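You operate a simulated robot arm through the tools that you are given. There is no shell and no other tool. Be economical: measure what you need, move in short steps, check, and stop when the job is done.

Carry out the task below with a simulated robot arm. There is one attempt and no reset: what you move stays moved.

Task
Take the black plate from the top of the middle bench and leave it on the top of the counter. Then push the spares cabinet door shut. Then take the small green tray and leave it on top of the white module. Do these in the order given.

Only the result counts: the job must be done as asked and must still hold three seconds after the hand-in. Knocking over, shifting, dropping, spilling or breaking anything else fails it.

Robot
A 7-joint arm with a vacuum gripper on a trunk, on a base that drives. Base frame: it is fixed to the floor where the robot stands at the start and does not move with it; the origin is under the middle of the robot, x ahead of it, y to its left, z up; the surface under the hand at the start is at about z = 0.76. Readings come in m, degrees, newtons and seconds.
With the tool pointing down near the work surface it reaches from about 0.2 to 0.62 m from the robot's upright axis, wherever it stands. Its first joint turns from -115.0 to 115.0 degrees. Places, roughly: counter [1.5, -0.6, 0.9]; small green tray (13x10x3 cm) [-2.3, 5.7, 0.7]; spares cabinet door [4, 0.8, 0.4]; white module [-2, 5.25, 0.75]. Payload 2.55 kg.
Tool frame: the origin (TCP) lies in the middle of the cups' lips, and z points out of the cups. The gripper has 1 cup of 0.044 m across, covering 0.044 by 0.044 m (tool x, y); the bellows give 0.02 m. With the vacuum on, a cup seals on a smooth face that it is pressed against (1 to 4 N); it does not hold porous or soft things. The pull reaches 55 N.
Orientation is told as [roll, pitch, yaw] about the base's x, y, z axes, in that order, counted from this pose: with the cups facing straight down, the tool's x points along the base's -x, its y along +y and its z along -z.

Tools
- The arm moves only by the tool step_arm. Its argument "plan" is a list of rows, each an object (a shift or turn left out is 0, a gripper value left out holds the last) with "translation": the shift along the tool's x, y, z in units of 300 mm (1.0 is 300 mm), a list of three; "angular": the turn, a rotation vector about the tool's x, y, z in units of 90 degrees (1.0 is 90 degrees), a list of three. In form: [{"translation": [tx, ty, tz], "angular": [wx, wy, wz]}, ...]. A call has 1 to 20 rows; each row is the pose to reach, as a shift and turn from the pose commanded when the call began, along the tool's axes at that moment. "valve" is the vacuum: 1 switches it on, 0 off, set as the call begins (left out, the last holds). A call with a number of a shift or a turn outside -1 to 1 is refused whole. Rows are played at 5 a second. More than 0.05 m and 8.6 degrees between two rows, or a gripper value outside its range, and nothing of the call is played. Where a pose cannot be reached the arm comes as near as it can. A force on the tool above 40 N (or 10 N above the force at the start of the call, whichever is more), or a blocked arm, ends the call early, and 0.2 s more pass. The pull builds up within a second once a cup has sealed. Time passes only in rows, and 0.2 s behind the last, so rows that repeat a pose give it time. It gives the time, the measured TCP pose, the force on the tool (base axes) and the pull of the vacuum at its end, in the units of the frame above (readings bear some noise), with the torque about the TCP (base axes, N m) and any sound that the robot's microphone picked up.
- Cameras (640 x 400 px; columns grow to the right, rows downward): "scene" is now at [0.0059, 0.1444, 1.5833]; the picture's right is [-0.46, -0.89, 0.00], its down [-0.70, 0.37, -0.61] and it looks along [0.54, -0.28, -0.80] (base axes); focal length 294 px, centre (320, 200). "wrist" rides on the gripper at [0.081, 0.006, -0.173] in the tool frame; the picture's right is [-0.08, 1.00, 0.00], its down [-0.89, -0.07, -0.45] and it looks along [-0.44, -0.04, 0.90] (tool axes); focal length 256 px, centre (320, 200). There is no depth. A picture from a camera that has moved, and an enlarged one, comes with that camera's place and axes in the base frame and with its lens.
- camera(camera): a new picture of that camera. It takes no simulated time.
- move_column(by): slides the trunk up (or, below 0, down) by that many m; the arm and the scene camera ride with it, the base frame stays. It gives what a move gives, with no picture.
- base_move(legs): drives the robot by 1 to 6 legs, each [ahead, left, turn to the left] in m, m and degrees, along the robot's own axes; the way and the turn of a leg run together, so that a leg with both is an arc; at most 1.5 m and 180 degrees a leg. The arm and the cameras ride along, it lands a little off, and it stops where it bumps. It gives what a move gives.
- pan_tilt(pan, tilt): turns the head with the scene camera to pan (to the left, within 155 degrees either way) and tilt (down, from -29 to 69), counted from straight ahead of the robot. It gives what a move gives.
- enlarge(camera, box): a new picture of the part [left, top, right, bottom] of that camera's present view, enlarged. It takes no simulated time.
- job_done(): hands the job in; it is judged then, once.

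Go step by step. Nothing tells you exact positions but the pictures and the camera data: compare them with the known pose of the tool, close in by small moves and look again before you grip or let go. The budget is 165 turns and 120 pictures, counting those below and the enlarged ones. Unless the task says otherwise, let go and move clear before handing in, and close with one line.

The tools are called after "Request:" as name(argument=value, ...) on one line, values as JSON. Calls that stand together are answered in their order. step_arm: Moves the arm, as the interface text tells. Its arguments: {"type":"object","properties":{"plan":{"type":"array"},"valve":{"type":"number"}},"required":["plan"]} The other tools are called the same way: move_column (by) slides the trunk up or down; base_move (legs) drives the base; pan_tilt (pan, tilt) turns the head that bears the scene camera; camera (camera) takes a picture; enlarge (camera, box) takes an enlarged picture of a part of a camera's view; job_done () hands the job in.

At the start:

```text
time: 0.0
tcp_pos: [0.4665, -0.0676, 0.9901]
ee_rot: [0.0, 0.0, 0.0]
contact_force: [0.2, -0.1, 0.9]
wrist_torque: [-0.02, 0.0, 0.0]
pull: 0.0
trunk travel left (down, up): [-0.682, 0.308]
robot x, y, heading: [0.002, 0.001, -0.0]
head pan, tilt: [-27.6, 52.7]
```

scene: 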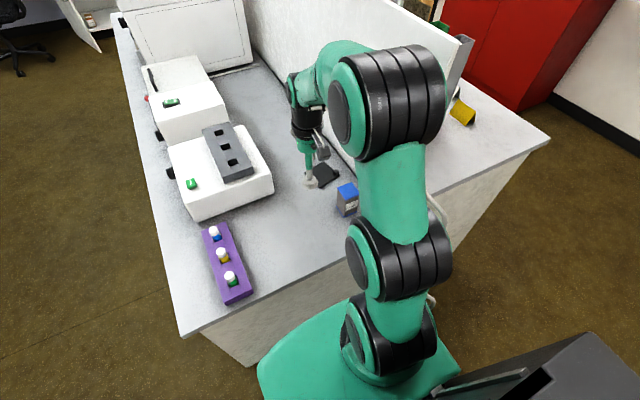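
wrist: 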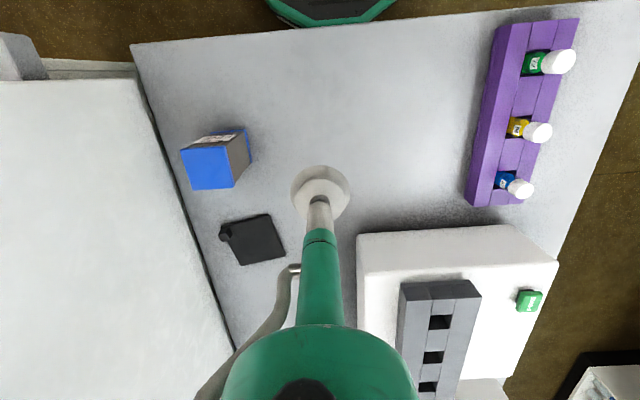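

I see a black plate near (0.65, -0.21) on the bench in front of me. I'll look around to identify the benches and the counter first.

Request:
pan_tilt(pan=-25, tilt=20)

Request:
camera(camera="scene")

Request:
enlarge(camera="wrist", box=[160, 110, 360, 290])

Request:
pan_tilt(pan=40, tilt=20)

Request:
camera(camera="scene")

```text
time: 1.0
tcp_pos: [0.4677, -0.0679, 0.9898]
ee_rot: [0.0, 0.0, 0.1]
contact_force: [-0.2, 0.2, -0.2]
wrist_torque: [0.0, 0.03, -0.04]
pull: 0.1
trunk travel left (down, up): [-0.682, 0.308]
robot x, y, heading: [0.0022, -0.0032, -0.0]
head pan, tilt: [-25.0, 20.0]
```

```text
117 pictures are left
camera scene: at [0.0244, 0.1396, 1.6324], right [-0.42, -0.91, 0.0], down [-0.31, 0.14, -0.94], along [0.85, -0.4, -0.34], focal length 294 px, centre (320, 200)
```

scene: 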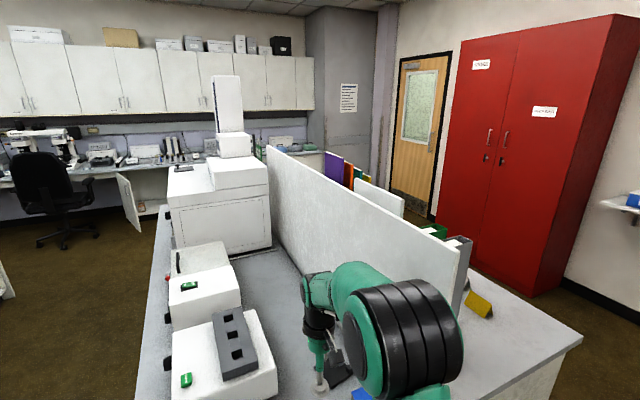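

```text
2.22 times, centred on (260, 200) of wrist
camera zoom: at [0.386, -0.0636, 1.1633], right [0.08, 1.0, 0.0], down [0.89, -0.07, 0.45], along [0.44, -0.04, -0.9], focal length 569 px, centre (453, 200)
```

zoom: 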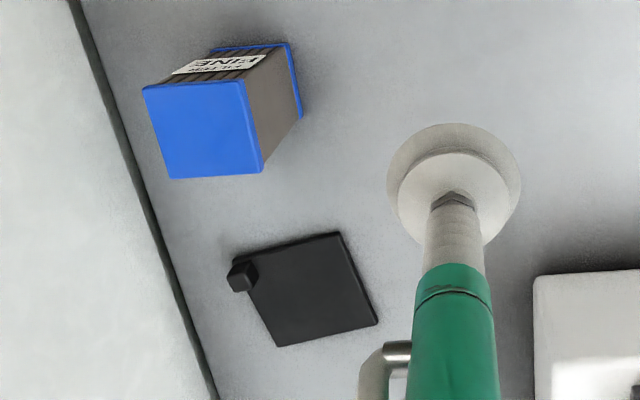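

```text
time: 2.3
tcp_pos: [0.4668, -0.0687, 0.9899]
ee_rot: [0.0, 0.1, 0.0]
contact_force: [-1.0, 0.2, -0.3]
wrist_torque: [0.0, -0.02, -0.02]
pull: 0.0
trunk travel left (down, up): [-0.682, 0.308]
robot x, y, heading: [0.0007, 0.0009, 0.1]
head pan, tilt: [40.0, 20.0]
```

```text
115 pictures are left
camera scene: at [0.0114, 0.2387, 1.6325], right [0.64, -0.77, 0.0], down [-0.26, -0.22, -0.94], along [0.72, 0.6, -0.34], focal length 294 px, centre (320, 200)
```

scene: 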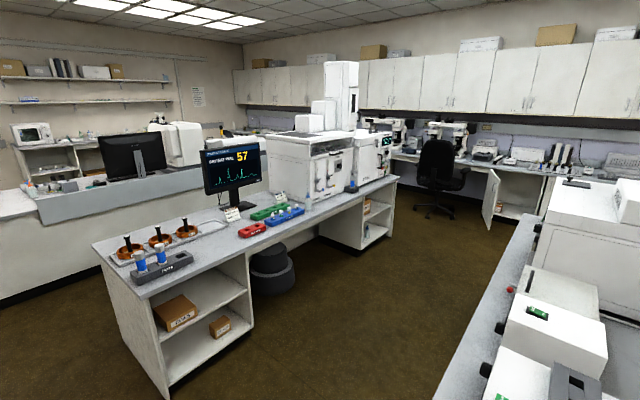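

The nearby bench has a black plate, but I want to check the other directions too, to be sure which bench is the middle one and what the counter is.

Request:
pan_tilt(pan=100, tilt=15)

Request:
camera(camera="scene")

Request:
pan_tilt(pan=-80, tilt=25)

Request:
camera(camera="scene")

Request:
pan_tilt(pan=-150, tilt=20)

Request:
camera(camera="scene")

```text
time: 3.6
tcp_pos: [0.4669, -0.0688, 0.9892]
ee_rot: [0.1, 0.0, 0.0]
contact_force: [0.2, -0.4, 0.8]
wrist_torque: [0.0, 0.02, 0.0]
pull: 0.2
trunk travel left (down, up): [-0.682, 0.308]
robot x, y, heading: [0.0007, -0.0013, -0.0]
head pan, tilt: [100.0, 15.0]
```

```text
114 pictures are left
camera scene: at [-0.0762, 0.2709, 1.6406], right [0.98, 0.17, 0.0], down [0.04, -0.26, -0.97], along [-0.17, 0.95, -0.26], focal length 294 px, centre (320, 200)
```

scene: 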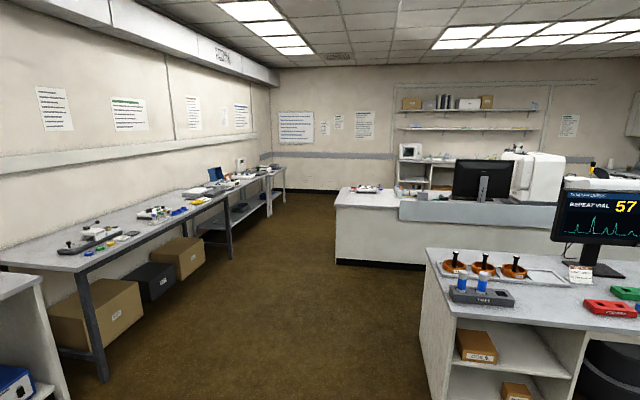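

```text
time: 6.3
tcp_pos: [0.4676, -0.0683, 0.9905]
ee_rot: [0.0, 0.0, -0.1]
contact_force: [0.8, -0.9, -0.4]
wrist_torque: [-0.01, -0.01, -0.01]
pull: 0.1
trunk travel left (down, up): [-0.682, 0.308]
robot x, y, heading: [0.0003, -0.0022, 0.3]
head pan, tilt: [-80.0, 25.0]
```

```text
113 pictures are left
camera scene: at [-0.044, 0.0882, 1.6244], right [-0.98, -0.17, 0.0], down [-0.07, 0.42, -0.91], along [0.16, -0.89, -0.42], focal length 294 px, centre (320, 200)
```

scene: 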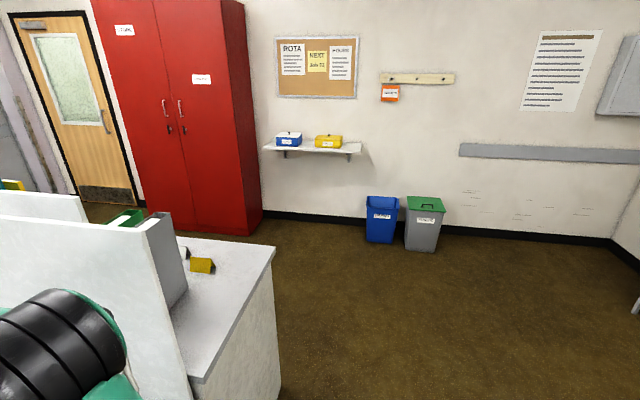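

```text
time: 7.7
tcp_pos: [0.4672, -0.0702, 0.9899]
ee_rot: [0.0, 0.0, 0.0]
contact_force: [0.5, -0.6, -0.2]
wrist_torque: [-0.02, -0.01, 0.01]
pull: 0.0
trunk travel left (down, up): [-0.682, 0.308]
robot x, y, heading: [-0.0013, -0.0006, -0.2]
head pan, tilt: [-150.0, 20.0]
```

```text
112 pictures are left
camera scene: at [-0.1406, 0.1323, 1.6325], right [-0.5, 0.87, 0.0], down [0.3, 0.17, -0.94], along [-0.81, -0.47, -0.34], focal length 294 px, centre (320, 200)
```

scene: 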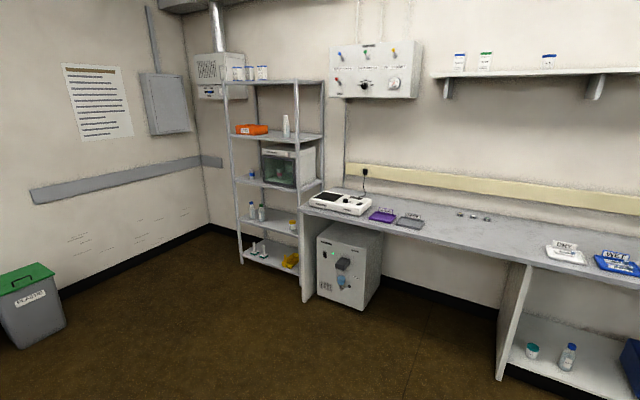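

The bench in front is the double-sided middle one, with a divider at y≈-0.33 rising to z≈1.35. The plate is at about (0.65, -0.21), so I'll drive slightly closer and a bit right, staying clear of the divider.

Request:
base_move(legs=[[0.035, -0.1, 0]])

Request:
camera(camera="wrist")

Request:
pan_tilt(pan=-20, tilt=50)

Request:
camera(camera="scene")

```text
time: 8.9
tcp_pos: [0.5016, -0.1691, 0.99]
ee_rot: [0.1, 0.0, 0.2]
contact_force: [0.0, -0.1, -0.2]
wrist_torque: [0.05, 0.02, 0.0]
pull: 0.0
trunk travel left (down, up): [-0.682, 0.308]
robot x, y, heading: [0.0335, -0.1039, 0.4]
head pan, tilt: [-150.0, 20.0]
```

```text
111 pictures are left
camera wrist: at [0.4214, -0.1641, 1.1631], right [0.08, 1.0, 0.0], down [0.89, -0.07, 0.45], along [0.44, -0.03, -0.9], focal length 256 px, centre (320, 200)
```

wrist: 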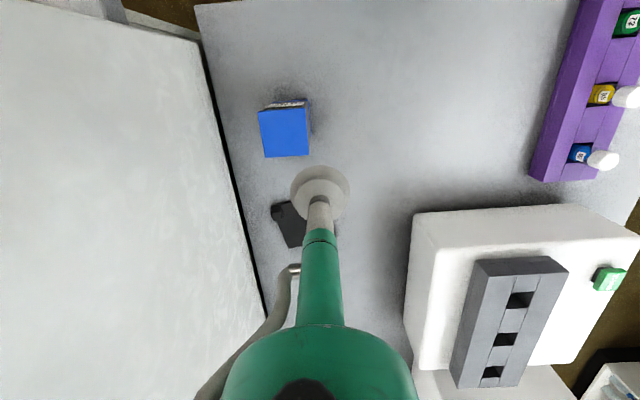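

```text
time: 11.0
tcp_pos: [0.5022, -0.1685, 0.9895]
ee_rot: [0.0, 0.1, 0.2]
contact_force: [1.1, 0.0, 0.3]
wrist_torque: [0.0, 0.0, 0.02]
pull: 0.1
trunk travel left (down, up): [-0.682, 0.308]
robot x, y, heading: [0.0344, -0.0991, 0.1]
head pan, tilt: [-20.0, 50.0]
```

```text
110 pictures are left
camera scene: at [0.0471, 0.0526, 1.5869], right [-0.34, -0.94, 0.0], down [-0.72, 0.26, -0.64], along [0.6, -0.22, -0.77], focal length 294 px, centre (320, 200)
```

scene: 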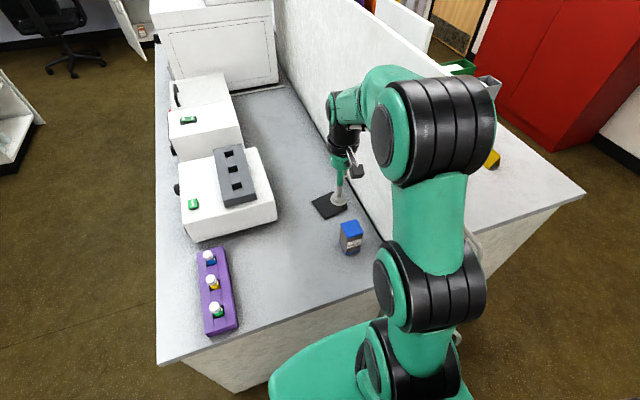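

The plate is confirmed at about (0.651, -0.207). I'll move the cup above it and check.

Request:
step_arm(plan=[{"translation": [-0.12, -0.03, 0.1]}, {"translation": [-0.24, -0.06, 0.2]}, {"translation": [-0.36, -0.09, 0.3]}, {"translation": [-0.46, -0.117, 0.4]}, {"translation": [-0.46, -0.117, 0.4]}])

Request:
camera(camera="wrist")

Request:
camera(camera="scene")

```text
time: 12.2
tcp_pos: [0.6372, -0.2033, 0.8683]
ee_rot: [0.0, -0.1, 0.1]
contact_force: [0.1, -0.1, -0.5]
wrist_torque: [0.01, -0.03, 0.02]
pull: 0.1
out of reach, approached as far as the arm can: row 4, 5
trunk travel left (down, up): [-0.682, 0.308]
robot x, y, heading: [0.0346, -0.1008, 0.3]
head pan, tilt: [-20.0, 50.0]
```

```text
109 pictures are left
camera wrist: at [0.556, -0.1984, 1.0418], right [0.08, 1.0, 0.0], down [0.89, -0.07, 0.45], along [0.45, -0.04, -0.89], focal length 256 px, centre (320, 200)
```

wrist: 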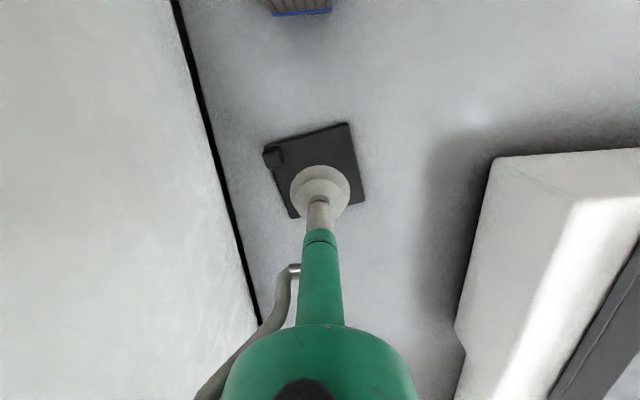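

```text
108 pictures are left
camera scene: at [0.0463, 0.0528, 1.5869], right [-0.34, -0.94, 0.0], down [-0.72, 0.26, -0.64], along [0.6, -0.22, -0.77], focal length 294 px, centre (320, 200)
```

scene: 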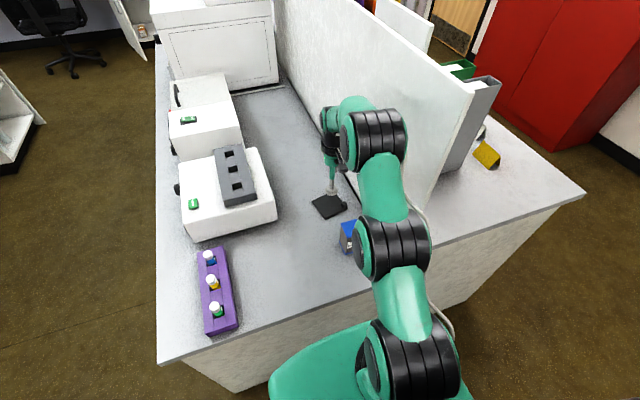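

The cup is about 2 cm short of the plate's centre (0.658, -0.21). I'll creep the base 2 cm ahead, where there's roughly 3 cm of gap.

Request:
base_move(legs=[[0.02, 0.0, 0]])

Request:
camera(camera="wrist")

```text
time: 13.0
tcp_pos: [0.658, -0.2036, 0.8681]
ee_rot: [-0.1, 0.1, 0.1]
contact_force: [-1.1, 0.4, -0.1]
wrist_torque: [-0.06, 0.07, 0.01]
pull: 0.1
trunk travel left (down, up): [-0.682, 0.308]
robot x, y, heading: [0.0533, -0.0999, -0.1]
head pan, tilt: [-20.0, 50.0]
```

```text
107 pictures are left
camera wrist: at [0.5769, -0.1984, 1.041], right [0.08, 1.0, 0.0], down [0.89, -0.07, 0.45], along [0.44, -0.03, -0.9], focal length 256 px, centre (320, 200)
```

wrist: 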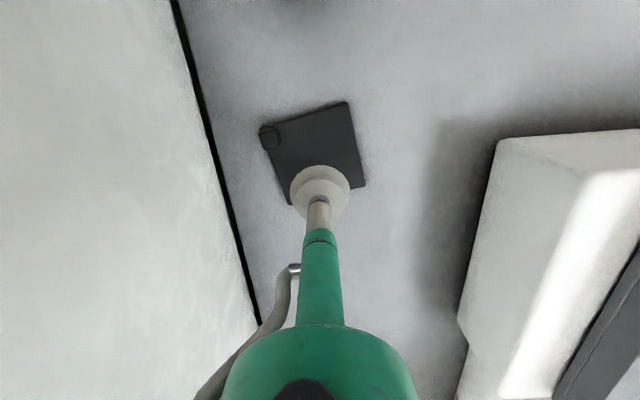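

Now the cup is nearly over the plate's centre. I'll lower with the trunk, then close in.

Request:
move_column(by=-0.08)

Request:
camera(camera="wrist")

```text
time: 14.2
tcp_pos: [0.6572, -0.2034, 0.7887]
ee_rot: [0.0, 0.0, 0.0]
contact_force: [0.1, 0.0, -0.4]
wrist_torque: [0.03, 0.01, -0.01]
pull: 0.0
trunk travel left (down, up): [-0.602, 0.388]
robot x, y, heading: [0.0521, -0.0987, -0.0]
head pan, tilt: [-20.0, 50.0]
```

```text
106 pictures are left
camera wrist: at [0.576, -0.1984, 0.9616], right [0.08, 1.0, 0.0], down [0.89, -0.07, 0.45], along [0.44, -0.03, -0.9], focal length 256 px, centre (320, 200)
```

wrist: 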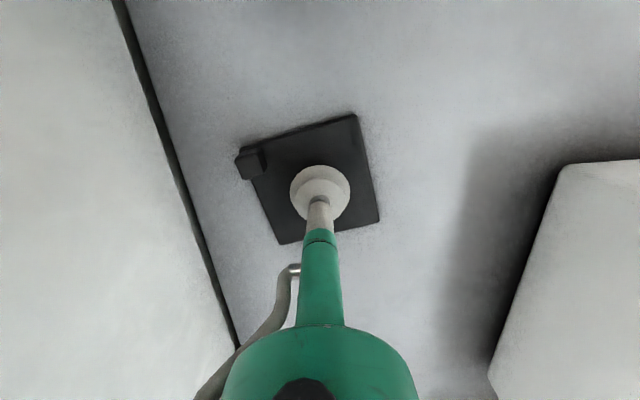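

Well centred. I'll press down gently with the vacuum on, in small steps.

Request:
step_arm(valve=1, plan=[{"translation": [0, -0.01, 0.02]}, {"translation": [0, -0.01, 0.04]}, {"translation": [0, -0.01, 0.05]}, {"translation": [0, -0.01, 0.06]}, {"translation": [0, -0.01, 0.06]}])

```text
time: 15.4
tcp_pos: [0.6573, -0.2056, 0.7704]
ee_rot: [0.1, -0.1, 0.2]
contact_force: [-0.4, -0.4, -1.3]
wrist_torque: [0.0, -0.03, 0.02]
pull: 55.0
trunk travel left (down, up): [-0.602, 0.388]
robot x, y, heading: [0.0569, -0.099, 0.1]
head pan, tilt: [-20.0, 50.0]
```

Sealed, pull 55 N. I'll lift with the trunk.

Request:
move_column(by=0.25)

Request:
camera(camera="wrist")

Request:
camera(camera="scene")

```text
time: 18.0
tcp_pos: [0.6568, -0.2063, 1.021]
ee_rot: [0.1, 0.0, 0.1]
contact_force: [-0.2, 0.3, -0.5]
wrist_torque: [0.01, 0.02, -0.01]
pull: 54.4
trunk travel left (down, up): [-0.852, 0.138]
robot x, y, heading: [0.0525, -0.0995, -0.0]
head pan, tilt: [-20.0, 50.0]
```

```text
105 pictures are left
camera wrist: at [0.5757, -0.2014, 1.1937], right [0.08, 1.0, 0.0], down [0.89, -0.07, 0.45], along [0.44, -0.03, -0.9], focal length 256 px, centre (320, 200)
```

wrist: 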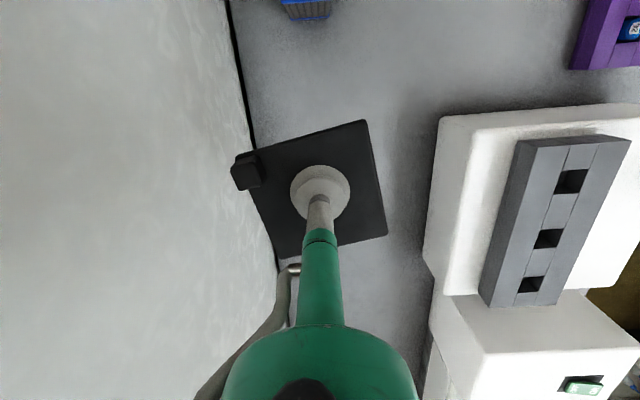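

```text
104 pictures are left
camera scene: at [0.0666, 0.0527, 1.7569], right [-0.34, -0.94, 0.0], down [-0.72, 0.26, -0.64], along [0.6, -0.22, -0.77], focal length 294 px, centre (320, 200)
```

scene: 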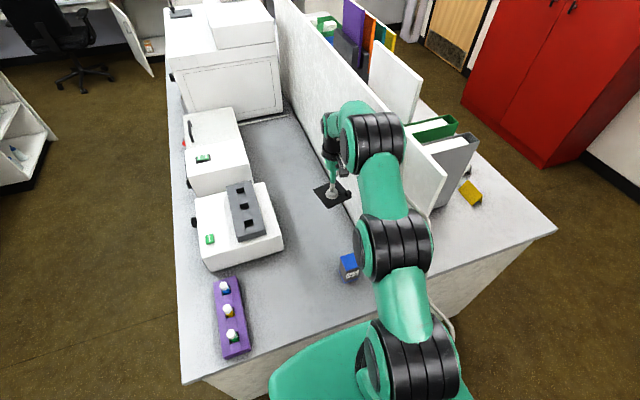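

The plate is held. Next I'll back out from the bench, then tuck the arm in before driving around to the other side.

Request:
base_move(legs=[[-0.75, 0, 0]])

Request:
step_arm(plan=[{"translation": [0.15, 0.0, -0.03]}, {"translation": [0.3, 0.0, -0.06]}, {"translation": [0.45, 0.0, -0.1]}, {"translation": [0.6, 0.05, -0.15]}, {"translation": [0.7, 0.1, -0.2]}, {"translation": [0.8, 0.15, -0.25]}, {"translation": [0.8, 0.15, -0.25]}])

Request:
base_move(legs=[[0, -1.45, 0]])

Request:
pan_tilt(pan=10, tilt=25)

Request:
camera(camera="scene")

```text
time: 22.0
tcp_pos: [-0.093, -0.2087, 1.0199]
ee_rot: [0.0, -0.1, 0.0]
contact_force: [-0.3, -0.4, -1.2]
wrist_torque: [0.0, -0.01, 0.0]
pull: 55.1
trunk travel left (down, up): [-0.852, 0.138]
robot x, y, heading: [-0.6931, -0.1003, 0.0]
head pan, tilt: [-20.0, 50.0]
```

```text
time: 23.6
tcp_pos: [-0.3321, -0.1611, 1.0961]
ee_rot: [0.0, 0.1, 0.0]
contact_force: [0.2, -0.3, -0.9]
wrist_torque: [0.01, 0.03, -0.03]
pull: 55.3
trunk travel left (down, up): [-0.852, 0.138]
robot x, y, heading: [-0.6956, -0.0976, -0.3]
head pan, tilt: [-20.0, 50.0]
```

```text
time: 30.9
tcp_pos: [-0.3249, -1.6188, 1.0948]
ee_rot: [0.0, 0.0, 0.6]
contact_force: [-0.5, -0.2, -0.9]
wrist_torque: [0.01, -0.01, 0.03]
pull: 55.0
trunk travel left (down, up): [-0.852, 0.138]
robot x, y, heading: [-0.6923, -1.5616, 0.5]
head pan, tilt: [-20.0, 50.0]
```

```text
time: 31.8
tcp_pos: [-0.3267, -1.618, 1.0951]
ee_rot: [0.0, 0.0, 0.5]
contact_force: [0.6, -0.9, -0.1]
wrist_torque: [0.0, -0.01, 0.01]
pull: 55.1
trunk travel left (down, up): [-0.852, 0.138]
robot x, y, heading: [-0.6916, -1.56, 0.3]
head pan, tilt: [10.0, 25.0]
```

```text
103 pictures are left
camera scene: at [-0.6609, -1.3647, 1.7943], right [0.18, -0.98, 0.0], down [-0.42, -0.08, -0.91], along [0.89, 0.16, -0.42], focal length 294 px, centre (320, 200)
```

scene: 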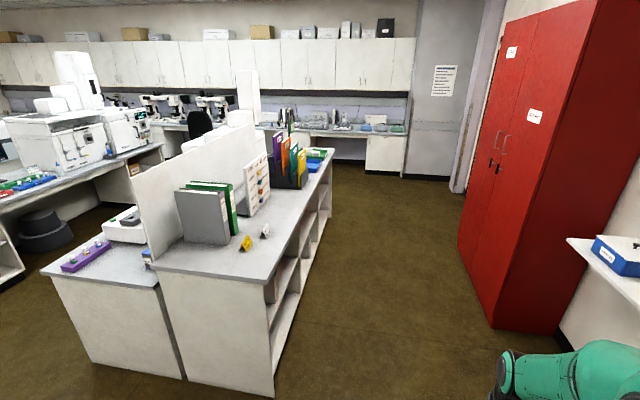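

I see the other side: a higher bench half with folders, signs and green boxes. I'll drive along the corridor and look left at where the counter should be.

Request:
base_move(legs=[[1.45, 0, 0]])

Request:
pan_tilt(pan=55, tilt=35)

Request:
camera(camera="scene")

```text
time: 39.1
tcp_pos: [1.1289, -1.6005, 1.0946]
ee_rot: [0.0, 0.0, 0.7]
contact_force: [0.5, 0.6, -1.0]
wrist_torque: [0.02, 0.01, -0.04]
pull: 55.2
trunk travel left (down, up): [-0.852, 0.138]
robot x, y, heading: [0.7661, -1.5444, 0.8]
head pan, tilt: [10.0, 25.0]
```

```text
time: 40.2
tcp_pos: [1.1299, -1.6002, 1.0945]
ee_rot: [0.0, 0.0, 0.9]
contact_force: [-0.6, 0.2, -1.1]
wrist_torque: [-0.01, 0.0, 0.02]
pull: 55.3
trunk travel left (down, up): [-0.852, 0.138]
robot x, y, heading: [0.7651, -1.546, 0.7]
head pan, tilt: [55.0, 35.0]
```

```text
102 pictures are left
camera scene: at [0.7522, -1.2928, 1.7786], right [0.83, -0.56, 0.0], down [-0.32, -0.47, -0.82], along [0.46, 0.68, -0.57], focal length 294 px, centre (320, 200)
```

scene: 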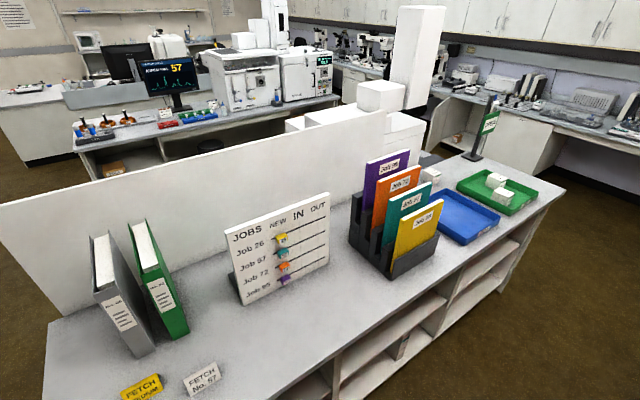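

The counter is this free-standing job counter at z≈0.9; there's a free strip in front of the job board around (1.08, -0.79). I'll drive there and face it.

Request:
base_move(legs=[[0.3, 0, 0], [0, 0, 89], [0.17, 0, 0]])

Request:
pan_tilt(pan=-15, tilt=50)

Request:
camera(camera="scene")

Request:
camera(camera="wrist")

```text
time: 47.0
tcp_pos: [1.1332, -1.0102, 1.0941]
ee_rot: [0.0, 0.0, 89.4]
contact_force: [0.5, 0.6, -0.3]
wrist_torque: [-0.06, 0.02, 0.0]
pull: 54.4
trunk travel left (down, up): [-0.852, 0.138]
robot x, y, heading: [1.0702, -1.3715, 89.3]
head pan, tilt: [55.0, 35.0]
```

```text
time: 48.5
tcp_pos: [1.133, -1.0099, 1.0954]
ee_rot: [0.0, 0.1, 89.5]
contact_force: [0.7, -0.6, -0.2]
wrist_torque: [-0.01, -0.01, 0.05]
pull: 55.3
trunk travel left (down, up): [-0.852, 0.138]
robot x, y, heading: [1.0681, -1.3731, 89.3]
head pan, tilt: [-15.0, 50.0]
```

```text
101 pictures are left
camera scene: at [0.9107, -1.354, 1.7569], right [0.96, -0.27, 0.0], down [-0.21, -0.74, -0.64], along [0.17, 0.62, -0.77], focal length 294 px, centre (320, 200)
```

scene: 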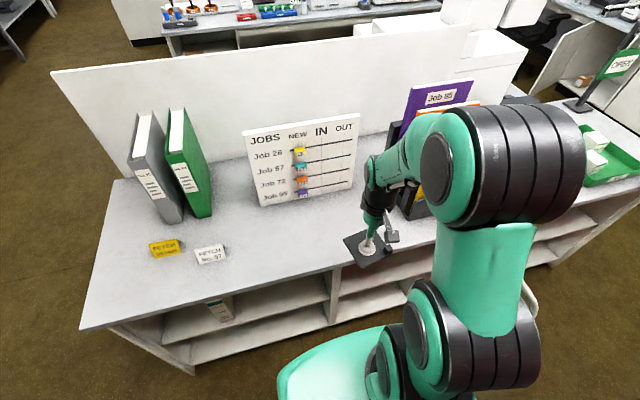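

```text
100 pictures are left
camera wrist: at [1.1258, -1.0924, 1.2681], right [-1.0, 0.09, 0.0], down [0.08, 0.89, 0.45], along [0.04, 0.44, -0.9], focal length 256 px, centre (320, 200)
```

wrist: 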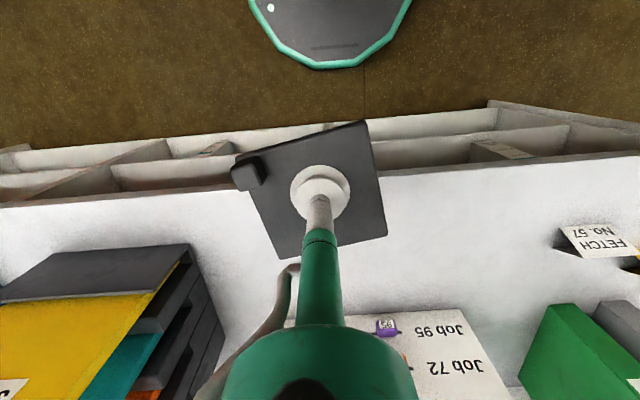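

Counter edge is at y≈-0.95 and the board's front at y≈-0.63. I'll carry the plate to about (1.05, -0.80), still high.

Request:
step_arm(plan=[{"translation": [-0.14, 0.055, 0.0]}, {"translation": [-0.28, 0.11, 0.0]}, {"translation": [-0.42, 0.165, 0.0]}, {"translation": [-0.56, 0.22, 0.05]}, {"translation": [-0.7, 0.277, 0.1]}, {"translation": [-0.7, 0.277, 0.2]}, {"translation": [-0.7, 0.277, 0.3]}, {"translation": [-0.7, 0.277, 0.4]}, {"translation": [-0.7, 0.277, 0.4]}])

Request:
camera(camera="scene")

Request:
camera(camera="wrist")

```text
time: 50.5
tcp_pos: [1.0539, -0.7988, 0.9757]
ee_rot: [-0.1, -0.1, 89.4]
contact_force: [-0.3, -0.2, -0.8]
wrist_torque: [0.01, -0.02, -0.01]
pull: 54.7
trunk travel left (down, up): [-0.852, 0.138]
robot x, y, heading: [1.0655, -1.3747, 89.1]
head pan, tilt: [-15.0, 50.0]
```

```text
99 pictures are left
camera scene: at [0.9107, -1.3546, 1.7569], right [0.96, -0.27, 0.0], down [-0.21, -0.74, -0.64], along [0.17, 0.62, -0.77], focal length 294 px, centre (320, 200)
```

scene: 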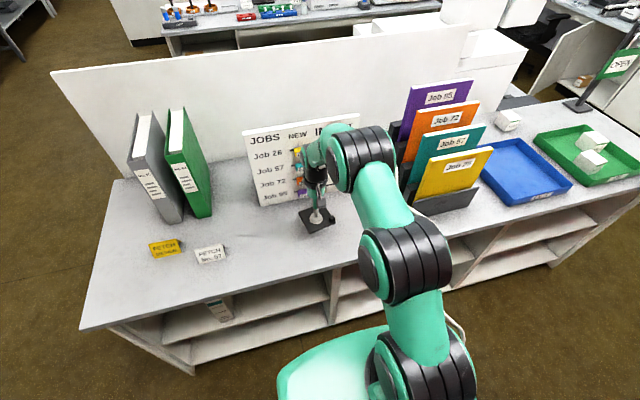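

```text
98 pictures are left
camera wrist: at [1.0461, -0.8821, 1.1492], right [-1.0, 0.09, 0.0], down [0.08, 0.89, 0.45], along [0.04, 0.44, -0.89], focal length 256 px, centre (320, 200)
```

wrist: 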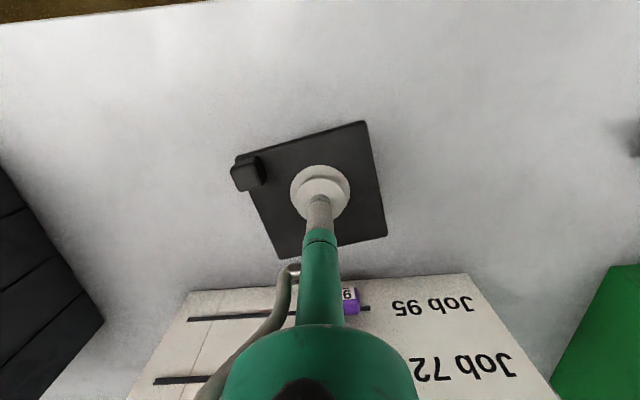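

Clear all round. Lowering.

Request:
step_arm(plan=[{"translation": [0, 0, 0.08]}, {"translation": [0, 0, 0.15]}, {"translation": [0, 0, 0.18]}, {"translation": [0, 0, 0.18]}])

Request:
camera(camera="wrist")

```text
time: 51.5
tcp_pos: [1.0528, -0.8012, 0.9207]
ee_rot: [0.0, -0.1, 89.4]
contact_force: [0.9, 0.2, -1.4]
wrist_torque: [-0.01, -0.01, 0.0]
pull: 55.3
trunk travel left (down, up): [-0.852, 0.138]
robot x, y, heading: [1.071, -1.3735, 89.3]
head pan, tilt: [-15.0, 50.0]
```

```text
97 pictures are left
camera wrist: at [1.0451, -0.8815, 1.0943], right [-1.0, 0.09, 0.0], down [0.08, 0.89, 0.45], along [0.04, 0.44, -0.9], focal length 256 px, centre (320, 200)
```

wrist: 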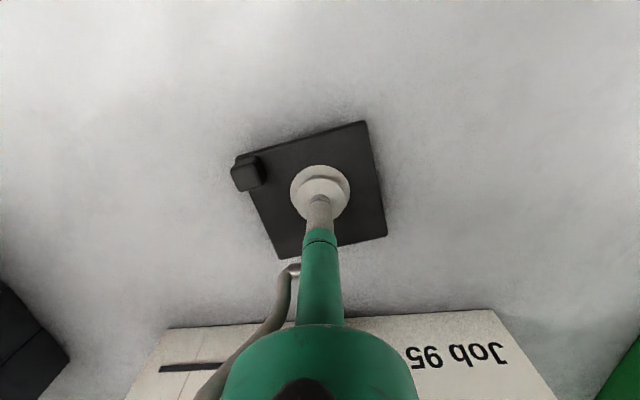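

Request:
step_arm(plan=[{"translation": [0, 0, 0.015]}, {"translation": [0, 0, 0.03]}, {"translation": [0, 0, 0.03]}])

Request:
step_arm(plan=[{"translation": [0, 0, 0.01]}, {"translation": [0, 0, 0.02]}, {"translation": [0, 0, 0.02]}])

```text
time: 52.2
tcp_pos: [1.0535, -0.7988, 0.9119]
ee_rot: [0.0, 0.0, 89.4]
contact_force: [0.6, 0.3, -0.2]
wrist_torque: [0.0, -0.01, 0.01]
pull: 55.2
trunk travel left (down, up): [-0.852, 0.138]
robot x, y, heading: [1.0678, -1.3716, 89.6]
head pan, tilt: [-15.0, 50.0]
```

```text
time: 53.0
tcp_pos: [1.0535, -0.8005, 0.907]
ee_rot: [-0.1, -0.2, 89.4]
contact_force: [0.3, -2.0, 8.7]
wrist_torque: [-0.14, -0.12, 0.0]
pull: 55.3
trunk travel left (down, up): [-0.852, 0.138]
robot x, y, heading: [1.0679, -1.372, 89.3]
head pan, tilt: [-15.0, 50.0]
```

The plate touches the counter (8.7 N). I'll release the vacuum and give it time before rising.

Request:
step_arm(valve=0, plan=[{"translation": [0, 0, -0.005]}, {"translation": [0, 0, -0.005]}, {"translation": [0, 0, -0.005]}, {"translation": [0, 0, -0.005]}, {"translation": [0, 0, -0.005]}, {"translation": [0, 0, -0.005]}])

Request:
step_arm(plan=[{"translation": [0, 0, -0.03]}, {"translation": [0, 0, -0.08]}, {"translation": [0, 0, -0.2]}, {"translation": [0, 0, -0.35]}, {"translation": [0, 0, -0.5]}])

Request:
camera(camera="wrist")

```text
time: 54.5
tcp_pos: [1.0543, -0.7988, 0.907]
ee_rot: [0.0, 0.0, 89.4]
contact_force: [-0.2, 0.1, 0.8]
wrist_torque: [0.01, -0.01, 0.0]
pull: 0.0
trunk travel left (down, up): [-0.852, 0.138]
robot x, y, heading: [1.0677, -1.374, 89.3]
head pan, tilt: [-15.0, 50.0]
```

```text
time: 55.6
tcp_pos: [1.0525, -0.8004, 1.0593]
ee_rot: [0.0, 0.0, 89.4]
contact_force: [0.5, 0.3, 0.5]
wrist_torque: [0.04, 0.02, 0.01]
pull: 0.1
trunk travel left (down, up): [-0.852, 0.138]
robot x, y, heading: [1.0656, -1.3717, 89.0]
head pan, tilt: [-15.0, 50.0]
```

```text
96 pictures are left
camera wrist: at [1.0448, -0.8819, 1.2314], right [-1.0, 0.09, 0.0], down [0.08, 0.89, 0.45], along [0.04, 0.44, -0.9], focal length 256 px, centre (320, 200)
```

wrist: 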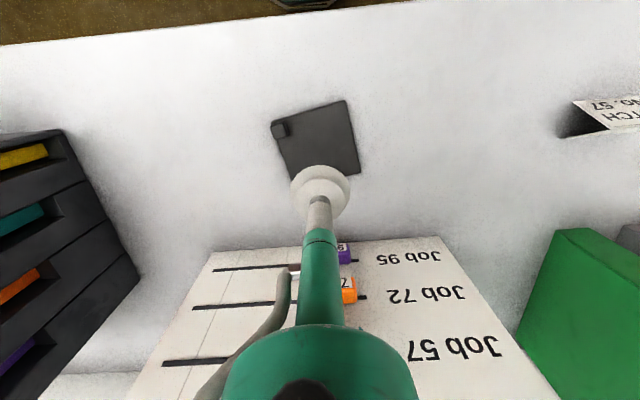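

The plate sits on the counter. I'll tuck the arm, back off and head toward the spares cabinet.

Request:
step_arm(plan=[{"translation": [0.15, 0.0, -0.03]}, {"translation": [0.3, 0.0, -0.06]}, {"translation": [0.45, 0.0, -0.1]}, {"translation": [0.6, 0.0, -0.1]}, {"translation": [0.7, 0.0, -0.1]}])

Request:
base_move(legs=[[-0.18, 0, 0], [0, 0, -89]])

Request:
pan_tilt(pan=10, tilt=25)

Request:
camera(camera="scene")

```text
time: 56.9
tcp_pos: [1.051, -1.0107, 1.0875]
ee_rot: [0.1, 0.0, 89.4]
contact_force: [-0.3, -0.6, 0.1]
wrist_torque: [0.03, 0.02, 0.01]
pull: 0.1
trunk travel left (down, up): [-0.852, 0.138]
robot x, y, heading: [1.0675, -1.3707, 89.5]
head pan, tilt: [-15.0, 50.0]
```

```text
time: 62.1
tcp_pos: [1.4277, -1.5222, 1.0865]
ee_rot: [0.0, -0.1, 1.4]
contact_force: [-0.2, 0.0, -0.4]
wrist_torque: [0.01, 0.01, -0.01]
pull: 0.1
trunk travel left (down, up): [-0.852, 0.138]
robot x, y, heading: [1.0672, -1.55, 1.4]
head pan, tilt: [-15.0, 50.0]
```

```text
time: 63.0
tcp_pos: [1.4282, -1.5221, 1.0882]
ee_rot: [0.0, 0.1, 1.3]
contact_force: [-0.5, 0.9, 0.2]
wrist_torque: [0.02, 0.01, -0.03]
pull: 0.0
trunk travel left (down, up): [-0.852, 0.138]
robot x, y, heading: [1.0663, -1.5543, 1.5]
head pan, tilt: [10.0, 25.0]
```

```text
95 pictures are left
camera scene: at [1.0918, -1.3562, 1.7943], right [0.19, -0.98, 0.0], down [-0.42, -0.08, -0.91], along [0.89, 0.18, -0.42], focal length 294 px, centre (320, 200)
```

scene: 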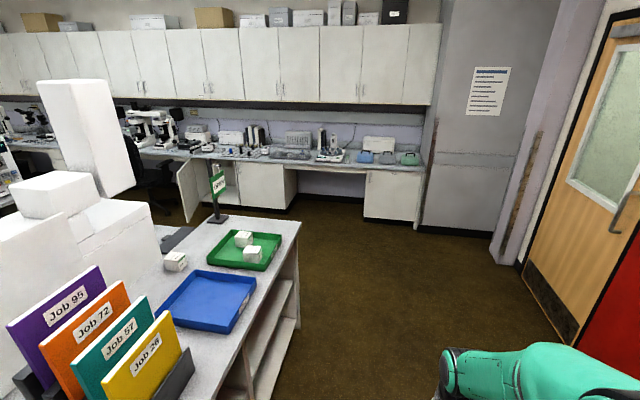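

The corridor is clear. I'll drive past the counter's end and then sidestep left, stopping to look.

Request:
base_move(legs=[[1.5, 0, -1], [0.55, 0, 0], [0, 1.1, 0]])

Request:
pan_tilt(pan=40, tilt=35)

Request:
camera(camera="scene")

```text
time: 78.4
tcp_pos: [3.4846, -0.4167, 1.0871]
ee_rot: [0.0, 0.0, 0.2]
contact_force: [0.1, -0.3, -0.3]
wrist_torque: [-0.03, 0.01, -0.03]
pull: 0.0
trunk travel left (down, up): [-0.852, 0.138]
robot x, y, heading: [3.1209, -0.4432, 0.1]
head pan, tilt: [10.0, 25.0]
```

```text
time: 79.4
tcp_pos: [3.4834, -0.4178, 1.0869]
ee_rot: [0.0, 0.0, 0.2]
contact_force: [-1.1, 0.9, 0.0]
wrist_torque: [-0.01, 0.02, -0.01]
pull: 0.1
trunk travel left (down, up): [-0.852, 0.138]
robot x, y, heading: [3.1211, -0.4413, 0.0]
head pan, tilt: [40.0, 35.0]
```

```text
94 pictures are left
camera scene: at [3.1276, -0.2039, 1.7786], right [0.64, -0.76, 0.0], down [-0.44, -0.37, -0.82], along [0.63, 0.53, -0.57], focal length 294 px, centre (320, 200)
```

scene: 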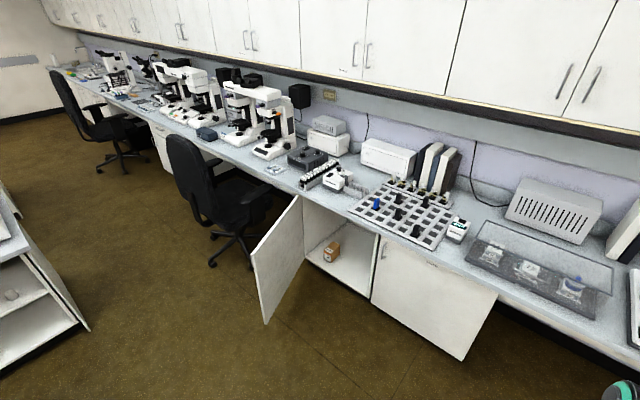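

The door is hinged at about (4.23, 0.88), with its free edge at (3.73, 0.75) and z 0.08–0.75. I have to push its outer left face, so I'll sidestep to the left of it.

Request:
base_move(legs=[[0, 1.45, 0]])

Request:
pan_tilt(pan=0, tilt=45)

Request:
camera(camera="scene")

Request:
camera(camera="wrist")

```text
time: 86.5
tcp_pos: [3.4724, 1.0312, 1.0884]
ee_rot: [0.0, 0.0, 0.9]
contact_force: [0.1, 0.4, 0.3]
wrist_torque: [-0.01, 0.02, 0.0]
pull: 0.0
trunk travel left (down, up): [-0.852, 0.138]
robot x, y, heading: [3.1101, 1.006, 0.8]
head pan, tilt: [40.0, 35.0]
```

```text
time: 87.6
tcp_pos: [3.4714, 1.0316, 1.0874]
ee_rot: [-0.1, 0.0, 0.8]
contact_force: [0.1, -0.7, 0.9]
wrist_torque: [0.01, -0.05, -0.03]
pull: 0.0
trunk travel left (down, up): [-0.852, 0.138]
robot x, y, heading: [3.1053, 1.0006, 0.8]
head pan, tilt: [0.0, 45.0]
```

```text
93 pictures are left
camera scene: at [3.128, 1.1838, 1.7638], right [0.01, -1.0, 0.0], down [-0.71, -0.01, -0.71], along [0.71, 0.01, -0.71], focal length 294 px, centre (320, 200)
```

scene: 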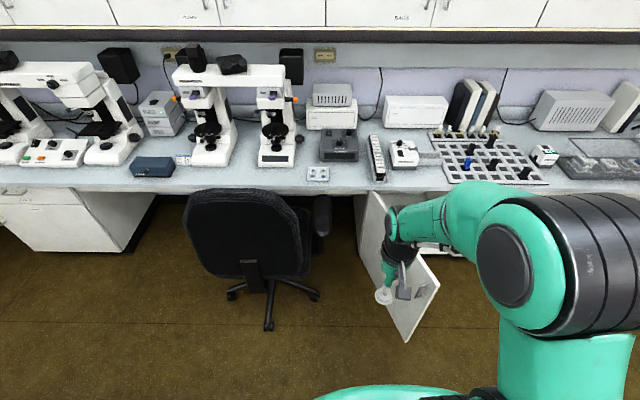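

```text
92 pictures are left
camera wrist: at [3.3907, 1.0342, 1.2607], right [0.07, 1.0, 0.0], down [0.89, -0.06, 0.45], along [0.44, -0.03, -0.9], focal length 256 px, centre (320, 200)
```

wrist: 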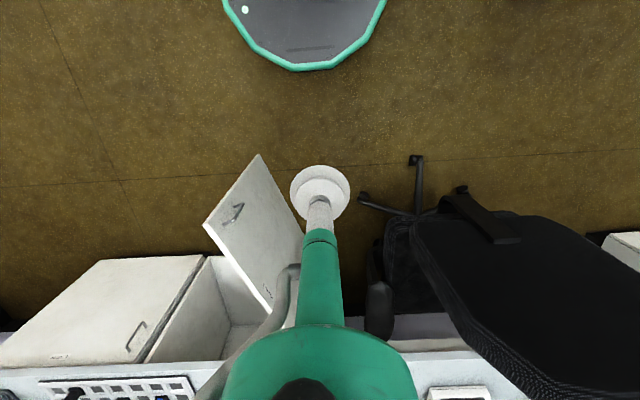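

Door's free edge is at about (3.71, 0.72) and the handle is on its outer face near the top; the chair stays beyond y≈1.15. I'll lower the trunk, move the tool forward and yaw it toward the door.

Request:
move_column(by=-0.4)

Request:
step_arm(plan=[{"translation": [-0.13, -0.03, 0], "angular": [0, 0, 0.08]}, {"translation": [-0.26, -0.06, 0], "angular": [0, 0, 0.16]}, {"translation": [-0.39, -0.09, 0], "angular": [0, 0, 0.24]}, {"translation": [-0.52, -0.12, 0], "angular": [0, 0, 0.32]}, {"translation": [-0.65, -0.15, 0], "angular": [0, 0, 0.4]}, {"translation": [-0.75, -0.2, 0], "angular": [0, 0, 0.45]}, {"translation": [-0.75, -0.2, 0], "angular": [0, 0, 0.45]}])

Request:
step_arm(plan=[{"angular": [0, -0.09, 0]}, {"angular": [0, -0.18, 0]}, {"angular": [0, -0.27, 0]}, {"angular": [0, -0.36, 0]}, {"angular": [0, -0.45, 0]}, {"angular": [0, -0.54, 0]}, {"angular": [0, -0.63, 0]}, {"angular": [0, -0.72, 0]}, {"angular": [0, -0.8, 0]}, {"angular": [0, -0.88, 0]}, {"angular": [0, -0.88, 0]}])

Request:
camera(camera="scene")

Request:
camera(camera="wrist")

```text
time: 91.5
tcp_pos: [3.4723, 1.0297, 0.6872]
ee_rot: [0.0, -0.1, 0.8]
contact_force: [0.3, 0.5, 0.5]
wrist_torque: [0.03, 0.01, -0.02]
pull: 0.0
trunk travel left (down, up): [-0.452, 0.538]
robot x, y, heading: [3.1076, 1.0008, 0.7]
head pan, tilt: [0.0, 45.0]
```

```text
time: 93.0
tcp_pos: [3.6899, 0.9727, 0.6782]
ee_rot: [-0.1, 0.1, -39.9]
contact_force: [-0.1, 0.0, -1.0]
wrist_torque: [-0.03, 0.03, 0.04]
pull: 0.0
out of reach, approached as far as the arm can: row 6, 7
trunk travel left (down, up): [-0.452, 0.538]
robot x, y, heading: [3.1077, 1.0056, 0.9]
head pan, tilt: [0.0, 45.0]
```

```text
time: 95.5
tcp_pos: [3.6952, 0.9461, 0.697]
ee_rot: [2.7, -71.2, -40.1]
contact_force: [-0.1, 1.3, 0.7]
wrist_torque: [-0.02, 0.04, 0.01]
pull: 0.0
out of reach, approached as far as the arm can: row 9, 10, 11
trunk travel left (down, up): [-0.452, 0.538]
robot x, y, heading: [3.1082, 1.0055, 0.6]
head pan, tilt: [0.0, 45.0]
```

```text
91 pictures are left
camera scene: at [3.1275, 1.1837, 1.3638], right [0.01, -1.0, 0.0], down [-0.71, -0.01, -0.71], along [0.71, 0.01, -0.71], focal length 294 px, centre (320, 200)
```

scene: 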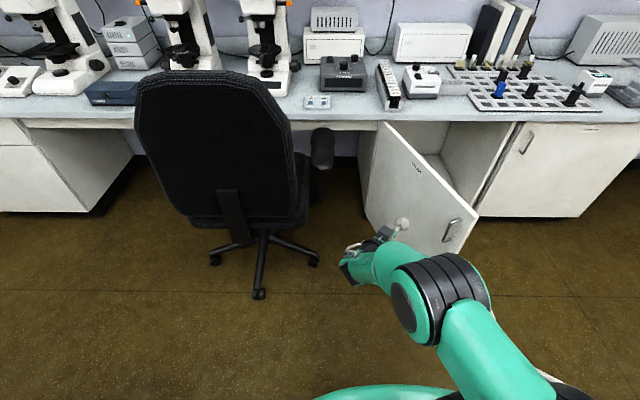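

```text
90 pictures are left
camera wrist: at [3.5494, 1.0658, 0.677], right [0.63, 0.77, 0.09], down [-0.16, 0.01, 0.99], along [0.76, -0.63, 0.13], focal length 256 px, centre (320, 200)
```

wrist: 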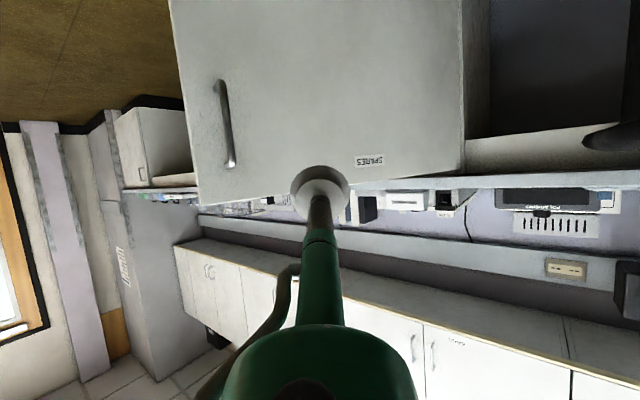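

The tool now points at the outer face of the SPARES door, about 0.25 m away. I'll lower to z≈0.42, below the handle, then push by driving the base in small diagonal legs.

Request:
move_column(by=-0.27)

Request:
base_move(legs=[[0.14, -0.12, 0]])

Request:
camera(camera="scene")

Request:
camera(camera="wrist")

```text
time: 98.2
tcp_pos: [3.6958, 0.9464, 0.4271]
ee_rot: [2.6, -71.1, -40.0]
contact_force: [0.6, 0.0, -0.3]
wrist_torque: [0.04, -0.02, 0.02]
pull: 0.1
trunk travel left (down, up): [-0.182, 0.808]
robot x, y, heading: [3.1101, 1.0059, 0.7]
head pan, tilt: [0.0, 45.0]
```

```text
time: 99.7
tcp_pos: [3.8365, 0.8291, 0.4267]
ee_rot: [2.5, -71.2, -40.0]
contact_force: [0.1, -0.4, -0.6]
wrist_torque: [0.0, 0.0, 0.0]
pull: 0.0
trunk travel left (down, up): [-0.182, 0.808]
robot x, y, heading: [3.2483, 0.8893, 0.8]
head pan, tilt: [0.0, 45.0]
```

```text
89 pictures are left
camera scene: at [3.2691, 1.0665, 1.0938], right [0.01, -1.0, 0.0], down [-0.71, -0.01, -0.71], along [0.71, 0.01, -0.71], focal length 294 px, centre (320, 200)
```

scene: 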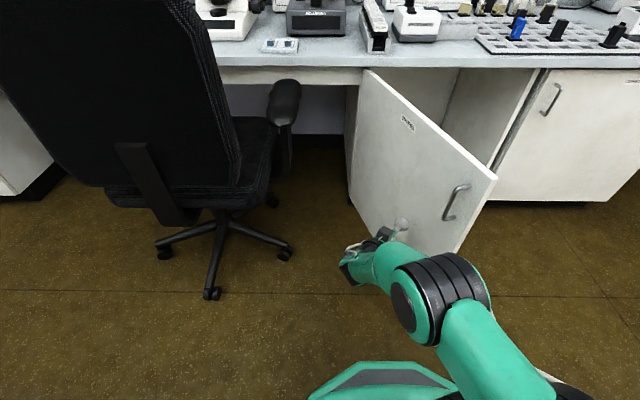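

```text
88 pictures are left
camera wrist: at [3.6903, 0.9488, 0.4065], right [0.63, 0.77, 0.09], down [-0.16, 0.01, 0.99], along [0.76, -0.63, 0.13], focal length 256 px, centre (320, 200)
```

wrist: 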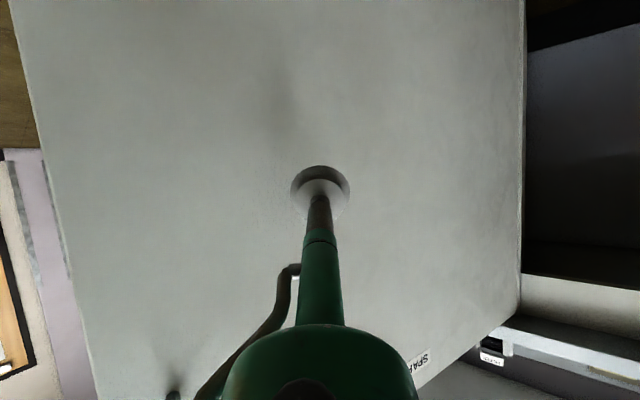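

The cup is right at the middle of the door face. I'll push on along the door's arc.

Request:
base_move(legs=[[0.06, -0.11, 0]])

Request:
camera(camera="scene")

```text
time: 101.0
tcp_pos: [3.899, 0.7208, 0.4264]
ee_rot: [2.6, -71.2, -40.0]
contact_force: [0.3, -0.3, -0.1]
wrist_torque: [-0.01, 0.0, 0.03]
pull: 0.0
trunk travel left (down, up): [-0.182, 0.808]
robot x, y, heading: [3.3125, 0.7823, 1.1]
head pan, tilt: [0.0, 45.0]
```

```text
87 pictures are left
camera scene: at [3.3307, 0.9577, 1.0938], right [0.01, -1.0, 0.0], down [-0.71, -0.01, -0.71], along [0.71, 0.01, -0.71], focal length 294 px, centre (320, 200)
```

scene: 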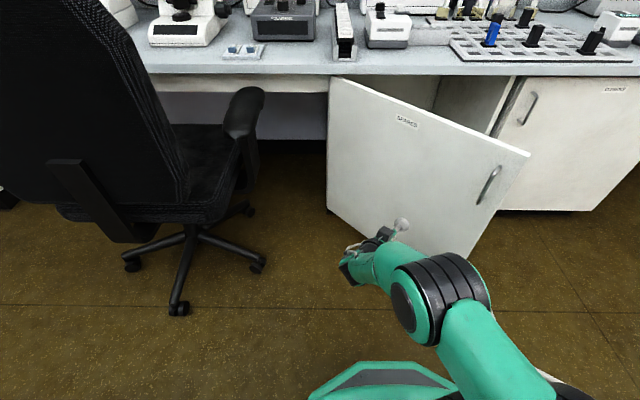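

The door is swinging nicely. Continuing.

Request:
base_move(legs=[[0.09, -0.08, 0], [0.09, -0.05, 0]])

Request:
camera(camera="scene")

```text
time: 103.0
tcp_pos: [4.0795, 0.5934, 0.4263]
ee_rot: [2.5, -71.0, -40.0]
contact_force: [-0.5, 0.0, -0.2]
wrist_torque: [0.02, 0.01, -0.01]
pull: 0.1
trunk travel left (down, up): [-0.182, 0.808]
robot x, y, heading: [3.4944, 0.6517, 0.8]
head pan, tilt: [0.0, 45.0]
```

```text
86 pictures are left
camera scene: at [3.5111, 0.8304, 1.0938], right [0.01, -1.0, 0.0], down [-0.71, -0.01, -0.71], along [0.71, 0.01, -0.71], focal length 294 px, centre (320, 200)
```

scene: 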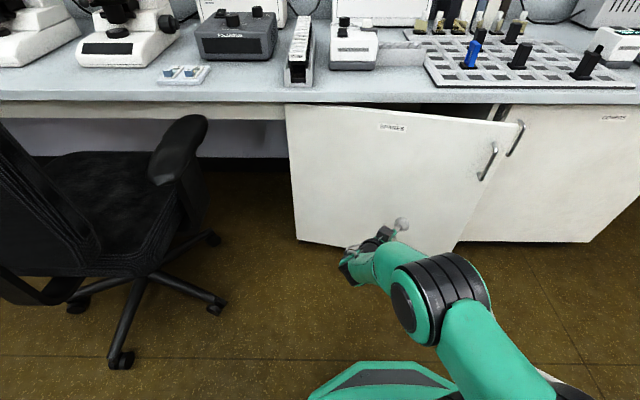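

Nearly closed. Straight ahead in small legs now.

Request:
base_move(legs=[[0.06, -0.02, 0]])

Request:
camera(camera="scene")

```text
time: 104.0
tcp_pos: [4.1389, 0.5743, 0.427]
ee_rot: [2.6, -71.1, -40.0]
contact_force: [0.5, -0.4, -0.4]
wrist_torque: [0.01, 0.01, -0.02]
pull: 0.0
trunk travel left (down, up): [-0.182, 0.808]
robot x, y, heading: [3.5534, 0.6345, 0.8]
head pan, tilt: [0.0, 45.0]
```

```text
85 pictures are left
camera scene: at [3.5713, 0.8114, 1.0938], right [0.01, -1.0, 0.0], down [-0.71, -0.01, -0.71], along [0.71, 0.01, -0.71], focal length 294 px, centre (320, 200)
```

scene: 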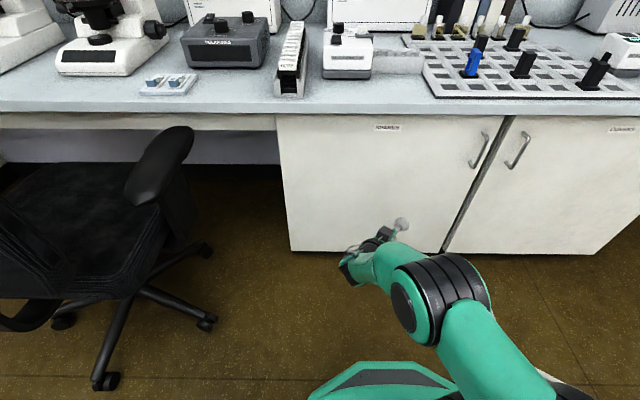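

It looks shut; I'll press a little further to confirm and enlarge the door seam.

Request:
base_move(legs=[[0.012, 0, 0]])

Request:
enlarge(camera="scene", box=[260, 90, 560, 278])

```text
time: 104.7
tcp_pos: [4.1512, 0.5744, 0.426]
ee_rot: [2.6, -71.0, -40.0]
contact_force: [0.7, 0.1, -1.3]
wrist_torque: [-0.01, 0.03, -0.04]
pull: 0.1
trunk travel left (down, up): [-0.182, 0.808]
robot x, y, heading: [3.5648, 0.631, 0.7]
head pan, tilt: [0.0, 45.0]
```

```text
2.13 times, centred on (410, 184) of scene
camera zoom: at [3.5834, 0.8115, 1.0938], right [0.01, -1.0, 0.0], down [-0.71, -0.01, -0.71], along [0.71, 0.01, -0.71], focal length 625 px, centre (128, 234)
```

zoom: 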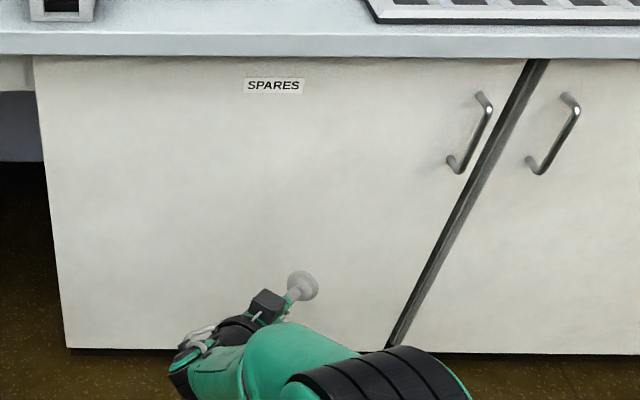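

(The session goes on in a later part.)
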